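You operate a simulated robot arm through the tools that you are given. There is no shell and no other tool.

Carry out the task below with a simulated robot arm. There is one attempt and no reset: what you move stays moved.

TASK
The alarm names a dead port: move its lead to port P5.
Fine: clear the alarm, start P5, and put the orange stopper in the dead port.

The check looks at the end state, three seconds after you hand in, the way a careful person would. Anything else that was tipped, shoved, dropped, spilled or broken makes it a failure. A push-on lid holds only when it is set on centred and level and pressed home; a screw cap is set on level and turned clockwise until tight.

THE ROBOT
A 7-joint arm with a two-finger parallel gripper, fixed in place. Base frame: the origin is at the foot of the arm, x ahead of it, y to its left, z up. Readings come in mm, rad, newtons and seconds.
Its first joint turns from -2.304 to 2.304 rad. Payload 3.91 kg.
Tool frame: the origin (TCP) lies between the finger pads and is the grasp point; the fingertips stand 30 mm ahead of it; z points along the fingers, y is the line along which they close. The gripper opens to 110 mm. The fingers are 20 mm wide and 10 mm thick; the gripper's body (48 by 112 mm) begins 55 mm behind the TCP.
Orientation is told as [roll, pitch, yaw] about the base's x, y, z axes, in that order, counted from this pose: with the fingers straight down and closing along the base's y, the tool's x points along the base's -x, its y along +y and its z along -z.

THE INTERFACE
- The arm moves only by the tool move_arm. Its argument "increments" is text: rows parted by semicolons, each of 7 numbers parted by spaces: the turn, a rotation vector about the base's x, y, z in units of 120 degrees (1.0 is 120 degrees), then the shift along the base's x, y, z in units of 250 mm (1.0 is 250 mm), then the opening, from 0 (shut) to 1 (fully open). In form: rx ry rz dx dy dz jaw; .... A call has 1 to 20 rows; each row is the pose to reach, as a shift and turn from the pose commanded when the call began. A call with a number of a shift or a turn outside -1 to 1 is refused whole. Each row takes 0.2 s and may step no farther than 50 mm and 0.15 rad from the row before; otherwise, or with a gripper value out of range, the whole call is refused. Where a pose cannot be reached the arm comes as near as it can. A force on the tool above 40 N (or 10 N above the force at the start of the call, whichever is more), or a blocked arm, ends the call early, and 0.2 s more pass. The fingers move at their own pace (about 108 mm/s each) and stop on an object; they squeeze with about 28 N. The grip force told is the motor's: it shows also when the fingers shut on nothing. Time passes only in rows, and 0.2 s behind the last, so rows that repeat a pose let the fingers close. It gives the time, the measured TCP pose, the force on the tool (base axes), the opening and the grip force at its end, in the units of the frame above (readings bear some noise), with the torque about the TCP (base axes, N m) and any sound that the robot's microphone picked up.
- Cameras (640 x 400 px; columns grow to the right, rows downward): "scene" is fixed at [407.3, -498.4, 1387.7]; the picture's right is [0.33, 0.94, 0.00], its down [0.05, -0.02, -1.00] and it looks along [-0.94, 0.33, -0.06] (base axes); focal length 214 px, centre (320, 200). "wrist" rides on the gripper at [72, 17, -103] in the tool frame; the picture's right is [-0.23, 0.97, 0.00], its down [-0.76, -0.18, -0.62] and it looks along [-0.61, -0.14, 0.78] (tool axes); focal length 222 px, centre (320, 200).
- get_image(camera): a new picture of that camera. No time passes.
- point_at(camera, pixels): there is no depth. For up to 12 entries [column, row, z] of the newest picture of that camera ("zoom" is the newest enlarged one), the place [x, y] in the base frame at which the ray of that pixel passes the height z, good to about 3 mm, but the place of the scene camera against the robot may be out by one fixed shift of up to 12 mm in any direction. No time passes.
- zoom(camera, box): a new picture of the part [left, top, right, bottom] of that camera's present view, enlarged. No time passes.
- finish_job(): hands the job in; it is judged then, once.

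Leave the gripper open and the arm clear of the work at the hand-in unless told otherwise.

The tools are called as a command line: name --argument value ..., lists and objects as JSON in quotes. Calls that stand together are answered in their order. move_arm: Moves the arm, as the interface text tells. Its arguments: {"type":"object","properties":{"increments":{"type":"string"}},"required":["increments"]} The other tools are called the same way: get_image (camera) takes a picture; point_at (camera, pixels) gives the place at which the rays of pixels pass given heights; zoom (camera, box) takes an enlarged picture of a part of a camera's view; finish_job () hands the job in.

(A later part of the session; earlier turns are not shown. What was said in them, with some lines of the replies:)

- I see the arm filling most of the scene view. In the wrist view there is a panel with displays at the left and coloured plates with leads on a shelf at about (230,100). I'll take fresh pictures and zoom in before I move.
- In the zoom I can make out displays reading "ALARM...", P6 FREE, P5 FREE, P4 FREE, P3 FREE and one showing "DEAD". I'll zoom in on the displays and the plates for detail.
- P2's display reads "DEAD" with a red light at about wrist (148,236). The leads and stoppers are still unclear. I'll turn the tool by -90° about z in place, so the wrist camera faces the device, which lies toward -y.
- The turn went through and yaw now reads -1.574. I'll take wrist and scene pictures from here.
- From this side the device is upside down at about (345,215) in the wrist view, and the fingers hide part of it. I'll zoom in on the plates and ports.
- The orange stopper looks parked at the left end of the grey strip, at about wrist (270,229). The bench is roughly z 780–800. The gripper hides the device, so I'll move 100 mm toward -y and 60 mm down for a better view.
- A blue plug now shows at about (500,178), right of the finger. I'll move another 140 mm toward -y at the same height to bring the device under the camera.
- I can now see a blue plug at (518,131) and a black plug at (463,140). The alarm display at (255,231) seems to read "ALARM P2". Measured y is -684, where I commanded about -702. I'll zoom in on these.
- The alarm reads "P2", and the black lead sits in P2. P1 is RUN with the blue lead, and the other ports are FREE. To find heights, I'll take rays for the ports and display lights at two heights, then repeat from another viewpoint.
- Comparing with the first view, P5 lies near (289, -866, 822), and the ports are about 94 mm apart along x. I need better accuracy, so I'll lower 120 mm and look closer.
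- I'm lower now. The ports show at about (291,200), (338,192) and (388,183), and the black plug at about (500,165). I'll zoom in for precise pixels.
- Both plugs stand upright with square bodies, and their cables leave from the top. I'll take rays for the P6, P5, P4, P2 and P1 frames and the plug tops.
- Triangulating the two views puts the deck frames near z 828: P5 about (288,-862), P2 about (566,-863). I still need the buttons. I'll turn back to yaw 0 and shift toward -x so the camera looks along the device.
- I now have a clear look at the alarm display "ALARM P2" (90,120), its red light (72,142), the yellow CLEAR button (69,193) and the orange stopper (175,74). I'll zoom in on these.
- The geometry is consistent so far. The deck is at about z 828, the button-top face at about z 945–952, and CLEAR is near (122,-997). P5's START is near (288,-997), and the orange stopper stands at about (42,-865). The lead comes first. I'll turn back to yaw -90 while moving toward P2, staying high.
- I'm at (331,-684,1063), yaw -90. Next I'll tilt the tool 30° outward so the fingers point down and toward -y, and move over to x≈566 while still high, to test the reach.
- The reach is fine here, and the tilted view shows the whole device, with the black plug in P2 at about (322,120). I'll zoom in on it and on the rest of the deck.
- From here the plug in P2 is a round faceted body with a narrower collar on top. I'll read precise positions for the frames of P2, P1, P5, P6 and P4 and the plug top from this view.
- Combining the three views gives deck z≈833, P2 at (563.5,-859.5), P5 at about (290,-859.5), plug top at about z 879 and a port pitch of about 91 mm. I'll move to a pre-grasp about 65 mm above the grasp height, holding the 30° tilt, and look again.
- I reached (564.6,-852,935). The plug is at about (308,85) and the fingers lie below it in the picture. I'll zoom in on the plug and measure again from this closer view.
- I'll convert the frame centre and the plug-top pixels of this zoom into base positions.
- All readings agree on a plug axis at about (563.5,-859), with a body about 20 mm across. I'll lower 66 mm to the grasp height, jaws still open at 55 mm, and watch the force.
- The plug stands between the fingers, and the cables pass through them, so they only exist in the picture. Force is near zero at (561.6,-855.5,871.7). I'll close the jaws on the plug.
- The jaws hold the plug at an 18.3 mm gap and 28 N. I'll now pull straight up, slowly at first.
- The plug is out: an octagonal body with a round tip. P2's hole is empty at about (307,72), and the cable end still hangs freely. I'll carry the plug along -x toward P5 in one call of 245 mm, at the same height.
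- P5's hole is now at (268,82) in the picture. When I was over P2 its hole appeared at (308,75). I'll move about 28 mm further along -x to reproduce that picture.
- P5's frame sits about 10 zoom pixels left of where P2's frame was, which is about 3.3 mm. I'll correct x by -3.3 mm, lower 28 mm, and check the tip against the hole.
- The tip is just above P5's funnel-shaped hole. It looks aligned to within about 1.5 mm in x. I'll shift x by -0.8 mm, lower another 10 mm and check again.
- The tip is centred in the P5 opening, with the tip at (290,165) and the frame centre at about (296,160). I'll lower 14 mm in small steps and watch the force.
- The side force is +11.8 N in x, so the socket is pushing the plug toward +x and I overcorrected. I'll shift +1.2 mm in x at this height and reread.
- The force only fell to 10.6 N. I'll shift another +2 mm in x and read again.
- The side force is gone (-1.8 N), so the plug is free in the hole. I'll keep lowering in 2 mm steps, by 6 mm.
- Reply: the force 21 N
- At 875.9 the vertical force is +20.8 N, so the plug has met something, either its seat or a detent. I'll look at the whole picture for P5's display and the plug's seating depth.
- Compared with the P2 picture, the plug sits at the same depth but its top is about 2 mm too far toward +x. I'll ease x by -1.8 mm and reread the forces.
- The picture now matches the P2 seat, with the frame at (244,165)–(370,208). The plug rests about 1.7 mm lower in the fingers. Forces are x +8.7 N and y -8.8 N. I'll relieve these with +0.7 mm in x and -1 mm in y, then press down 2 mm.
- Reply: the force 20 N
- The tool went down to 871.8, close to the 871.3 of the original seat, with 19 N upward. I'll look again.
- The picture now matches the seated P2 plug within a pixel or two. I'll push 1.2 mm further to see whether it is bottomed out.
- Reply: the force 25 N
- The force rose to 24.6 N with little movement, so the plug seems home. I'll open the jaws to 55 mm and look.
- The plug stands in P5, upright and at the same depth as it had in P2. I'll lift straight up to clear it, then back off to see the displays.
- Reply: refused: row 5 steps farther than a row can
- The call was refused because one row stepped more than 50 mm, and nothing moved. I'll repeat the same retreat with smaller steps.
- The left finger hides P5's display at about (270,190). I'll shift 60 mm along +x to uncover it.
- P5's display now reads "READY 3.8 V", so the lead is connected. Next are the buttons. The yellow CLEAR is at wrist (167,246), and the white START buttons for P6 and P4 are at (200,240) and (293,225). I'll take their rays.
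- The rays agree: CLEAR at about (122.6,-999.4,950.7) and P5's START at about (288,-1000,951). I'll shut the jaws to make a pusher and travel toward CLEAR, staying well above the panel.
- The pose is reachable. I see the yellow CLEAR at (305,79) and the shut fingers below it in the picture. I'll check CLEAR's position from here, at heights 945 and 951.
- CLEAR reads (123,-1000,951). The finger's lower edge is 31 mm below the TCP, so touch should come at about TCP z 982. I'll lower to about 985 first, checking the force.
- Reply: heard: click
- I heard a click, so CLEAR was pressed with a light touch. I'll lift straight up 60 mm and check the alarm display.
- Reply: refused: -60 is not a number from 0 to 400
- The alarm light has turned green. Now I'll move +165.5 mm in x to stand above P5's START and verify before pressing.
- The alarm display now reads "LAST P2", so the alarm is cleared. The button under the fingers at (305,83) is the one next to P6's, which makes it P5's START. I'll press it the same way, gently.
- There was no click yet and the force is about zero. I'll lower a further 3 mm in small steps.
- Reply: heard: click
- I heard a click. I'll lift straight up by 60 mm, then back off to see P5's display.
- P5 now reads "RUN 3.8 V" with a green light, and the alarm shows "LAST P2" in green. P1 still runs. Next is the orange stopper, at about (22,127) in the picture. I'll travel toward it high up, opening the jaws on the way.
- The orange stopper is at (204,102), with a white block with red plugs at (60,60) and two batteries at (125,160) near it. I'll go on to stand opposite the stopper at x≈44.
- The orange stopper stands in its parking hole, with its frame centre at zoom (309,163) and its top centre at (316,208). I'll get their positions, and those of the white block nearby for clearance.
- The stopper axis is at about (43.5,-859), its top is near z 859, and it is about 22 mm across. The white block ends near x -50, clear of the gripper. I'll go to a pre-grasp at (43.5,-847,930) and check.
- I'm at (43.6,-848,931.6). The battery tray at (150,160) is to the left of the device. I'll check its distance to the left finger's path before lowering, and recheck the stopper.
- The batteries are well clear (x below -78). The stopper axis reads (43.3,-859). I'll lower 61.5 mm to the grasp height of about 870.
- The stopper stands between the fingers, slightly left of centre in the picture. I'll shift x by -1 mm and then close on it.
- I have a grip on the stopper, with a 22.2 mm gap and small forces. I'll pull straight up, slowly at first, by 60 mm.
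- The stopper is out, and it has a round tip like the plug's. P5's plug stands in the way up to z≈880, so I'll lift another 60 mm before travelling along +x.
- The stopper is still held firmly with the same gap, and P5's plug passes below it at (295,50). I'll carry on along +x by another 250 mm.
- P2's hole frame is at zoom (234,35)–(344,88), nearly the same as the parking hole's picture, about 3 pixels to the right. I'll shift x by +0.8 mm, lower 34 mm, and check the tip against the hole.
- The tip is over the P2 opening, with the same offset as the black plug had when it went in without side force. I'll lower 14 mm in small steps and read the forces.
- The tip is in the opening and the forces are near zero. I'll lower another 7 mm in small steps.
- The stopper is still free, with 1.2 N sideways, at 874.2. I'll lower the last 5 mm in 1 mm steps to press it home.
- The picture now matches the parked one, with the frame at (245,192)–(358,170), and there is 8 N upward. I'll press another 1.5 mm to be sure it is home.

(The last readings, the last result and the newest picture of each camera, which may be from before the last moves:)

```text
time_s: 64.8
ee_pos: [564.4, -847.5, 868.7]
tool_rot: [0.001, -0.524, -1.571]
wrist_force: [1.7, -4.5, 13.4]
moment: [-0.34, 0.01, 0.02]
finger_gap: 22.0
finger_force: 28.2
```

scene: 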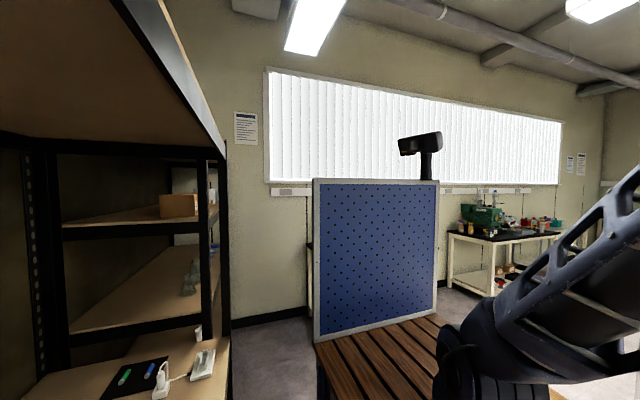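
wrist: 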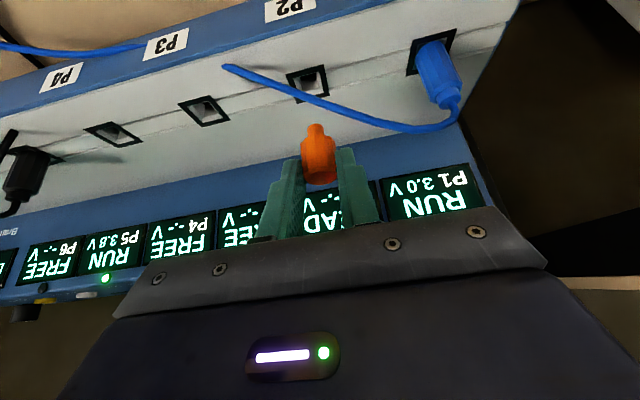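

The force rises (13.4 N) with almost no travel, so the stopper is seated. I'll relax slightly, open the jaws to 55 mm and look.

move_arm --increments "0 0 0 0 0 0.004 0.1; 0 0 0 0 0 0.004 0.3; 0 0 0 0 0 0.004 0.5; 0 0 0 0 0 0.004 0.5; 0 0 0 0 0 0.004 0.5"

zoom --camera "wrist" --box '[220, 60, 420, 220]'

```text
time_s: 66.0
ee_pos: [562.8, -846.2, 868.6]
tool_rot: [0.001, -0.523, -1.571]
wrist_force: [0.3, 0.2, -0.1]
moment: [0.01, 0.0, 0.01]
finger_gap: 54.8
finger_force: 0.2
```

```text
2.50 times, centred on (320, 140) of wrist
```

zoom: 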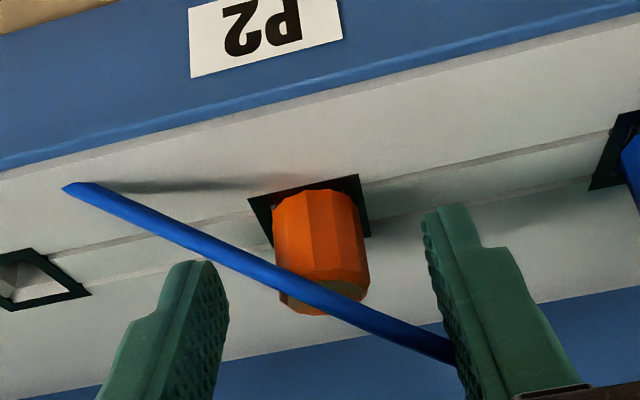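

The orange stopper stands upright in P2, matching how it was parked. I'll lift straight up, then back off to view everything.

move_arm --increments "0 0 0 0 0 0.08 0.5; 0 0 0 0 0 0.18 0.5; 0 0 0 0 0 0.28 0.5; 0 0 0 0 0 0.38 0.5; 0 0 0 -0.08 0.1 0.46 0.5; 0 0 0 -0.18 0.22 0.5 0.5; 0 0 0 -0.28 0.34 0.54 0.5; 0 0 0 -0.38 0.46 0.56 0.5; 0 0 0 -0.38 0.46 0.56 0.5"

get_image --camera "wrist"

zoom --camera "wrist" --box '[60, 40, 320, 220]'

zoom --camera "wrist" --box '[320, 20, 580, 220]'

```text
time_s: 68.0
ee_pos: [466.6, -733.5, 1008.1]
tool_rot: [0.002, -0.524, -1.571]
wrist_force: [0.9, 0.9, -0.1]
moment: [-0.02, 0.02, 0.01]
finger_gap: 55.0
finger_force: 0.0
```

```text
taken
```

wrist: 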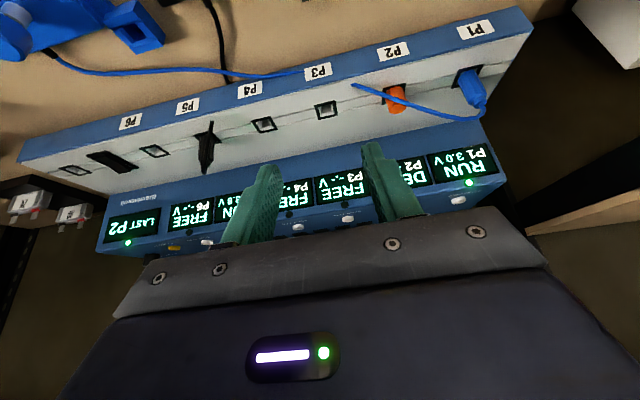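

```text
2.22 times, centred on (190, 130) of wrist
```

zoom: 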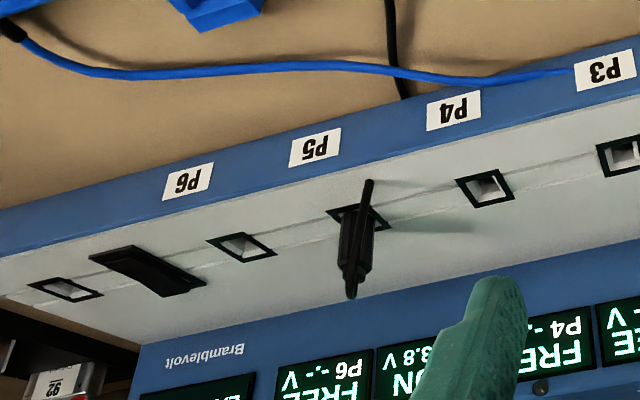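

```text
2.00 times, centred on (450, 120) of wrist
```

zoom: 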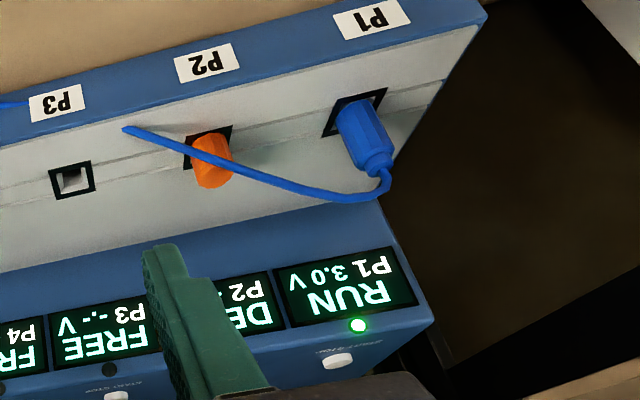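

All looks right: P1 RUN, P2 plugged with the stopper, P5 RUN. To check the black plug's depth and uprightness, I'll return to the same relative pose above P5 that I used over P2 before the grasp, and compare pictures.

move_arm --increments "0 0 0 -0.142 -0.095 -0.03 0.5; 0 0 0 -0.284 -0.19 -0.08 0.5; 0 0 0 -0.426 -0.285 -0.14 0.5; 0 0 0 -0.568 -0.38 -0.21 0.5; 0 0 0 -0.71 -0.474 -0.292 0.5; 0 0 0 -0.71 -0.474 -0.292 0.5"

zoom --camera "wrist" --box '[230, 30, 390, 150]'

get_image --camera "wrist"

```text
time_s: 69.4
ee_pos: [288.9, -854.2, 933.5]
tool_rot: [0.002, -0.524, -1.571]
wrist_force: [-0.1, -0.4, -0.3]
moment: [0.01, 0.05, 0.03]
finger_gap: 54.9
finger_force: 0.1
```

```text
3.33 times, centred on (310, 90) of wrist
```

zoom: 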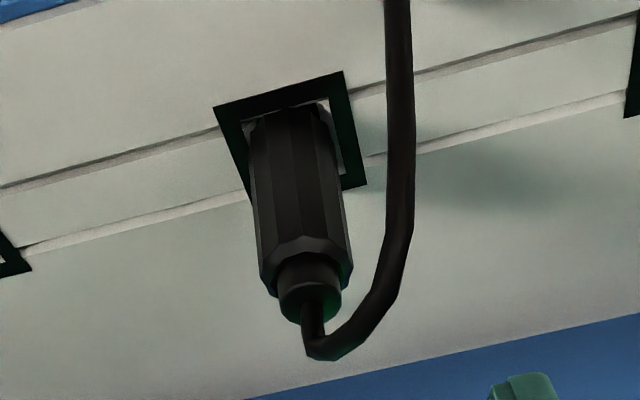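

```text
taken
```

wrist: 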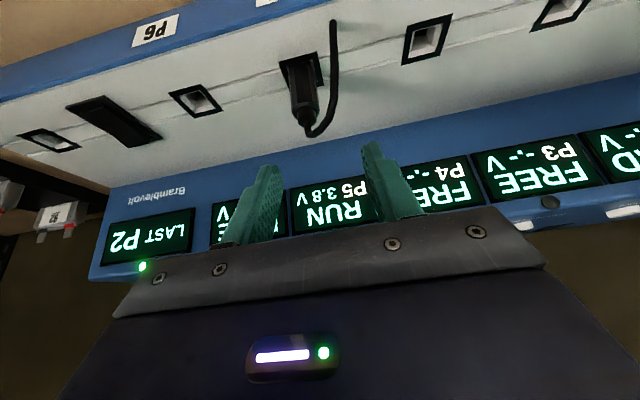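

The depth matches the earlier P2 picture. The plug's top leans perhaps 1 mm toward -x. I'll quantify this with point_at on the frame centre, ring and collar.

zoom --camera "wrist" --box '[260, 30, 350, 130]'

point_at --camera "wrist" --pixels '[[301.5, 73, 834], [307, 120.5, 879], [305.5, 109.5, 867], [281, 62, 834], [317, 51.5, 834], [324, 85.5, 834]]'

```text
4.00 times, centred on (305, 80) of wrist
```

zoom: 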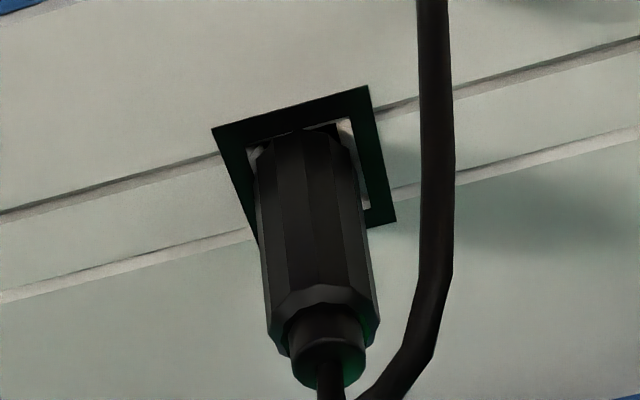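

```text
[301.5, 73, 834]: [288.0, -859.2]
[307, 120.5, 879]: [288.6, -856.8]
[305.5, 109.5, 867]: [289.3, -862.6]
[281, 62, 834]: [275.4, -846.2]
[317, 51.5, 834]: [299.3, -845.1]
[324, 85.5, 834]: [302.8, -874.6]
```

The frame centre is (288,-859), the collar (288.6,-857) and the ring (289.3,-863), so the plug is upright within the reading error. Everything is done, so I'll retreat up and back toward the robot with the gripper open.

move_arm --increments "0 0 0 0 0 0.12 0.5; 0 0 0 0 0 0.28 0.5; 0 0 0 0 0 0.44 0.6; 0 0 0 0 0.12 0.54 0.7; 0 0 0 0 0.28 0.6 0.8; 0 0 0 0 0.44 0.64 0.9; 0 0 0 0 0.6 0.68 1; 0 0 0 0 0.76 0.72 1; 0 0 0 0 0.9 0.76 1; 0 0 0 0 0.9 0.76 1"

get_image --camera "wrist"

zoom --camera "wrist" --box '[120, 40, 520, 260]'

```text
time_s: 71.6
ee_pos: [291.3, -625.2, 1125.2]
tool_rot: [0.0, -0.525, -1.571]
wrist_force: [-0.1, 0.6, 0.3]
moment: [-0.01, 0.03, -0.03]
finger_gap: 110.1
finger_force: 0.1
```

```text
taken
```

wrist: 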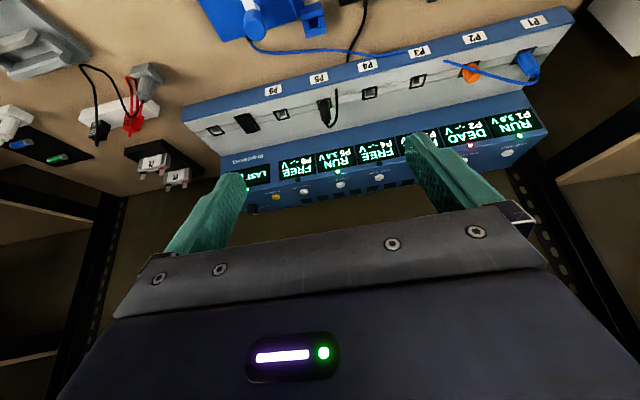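

```text
1.60 times, centred on (320, 150) of wrist
```

zoom: 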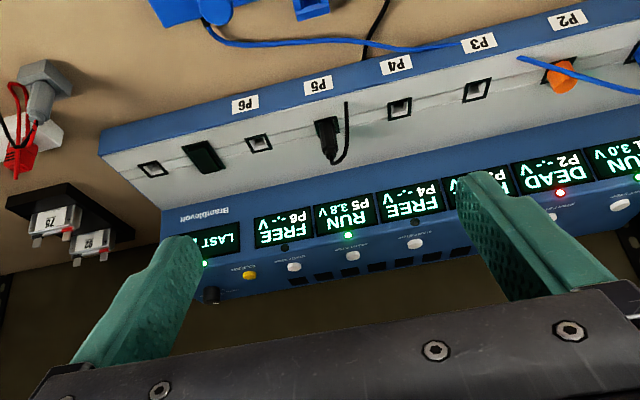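

The final picture shows P5 "RUN 3.8 V" in green with the black lead, and the alarm cleared ("LAST P2", green light). The orange stopper is in P2, P1 is still running, and nothing else has moved. The arm is clear and the gripper open, so I'm handing in.

finish_job

```text
The job is handed in.
```

The job is done and handed in. The alarm named P2 as the dead port.

- **Lead:** the black lead is out of P2 and seated in P5. P5's display went from FREE to READY once it was in.
- **Alarm:** I pressed CLEAR. The alarm light is green and the display now reads "LAST P2". P2's own display still reads DEAD with a red light.
- **P5:** I pressed its START button, and it reads "RUN 3.8 V" with a green light.
- **Stopper:** the orange stopper is pressed home in P2 and stands upright.

P1 is still running at 3.0 V. I saw nothing else on the bench disturbed. The arm is backed off and the gripper is open.
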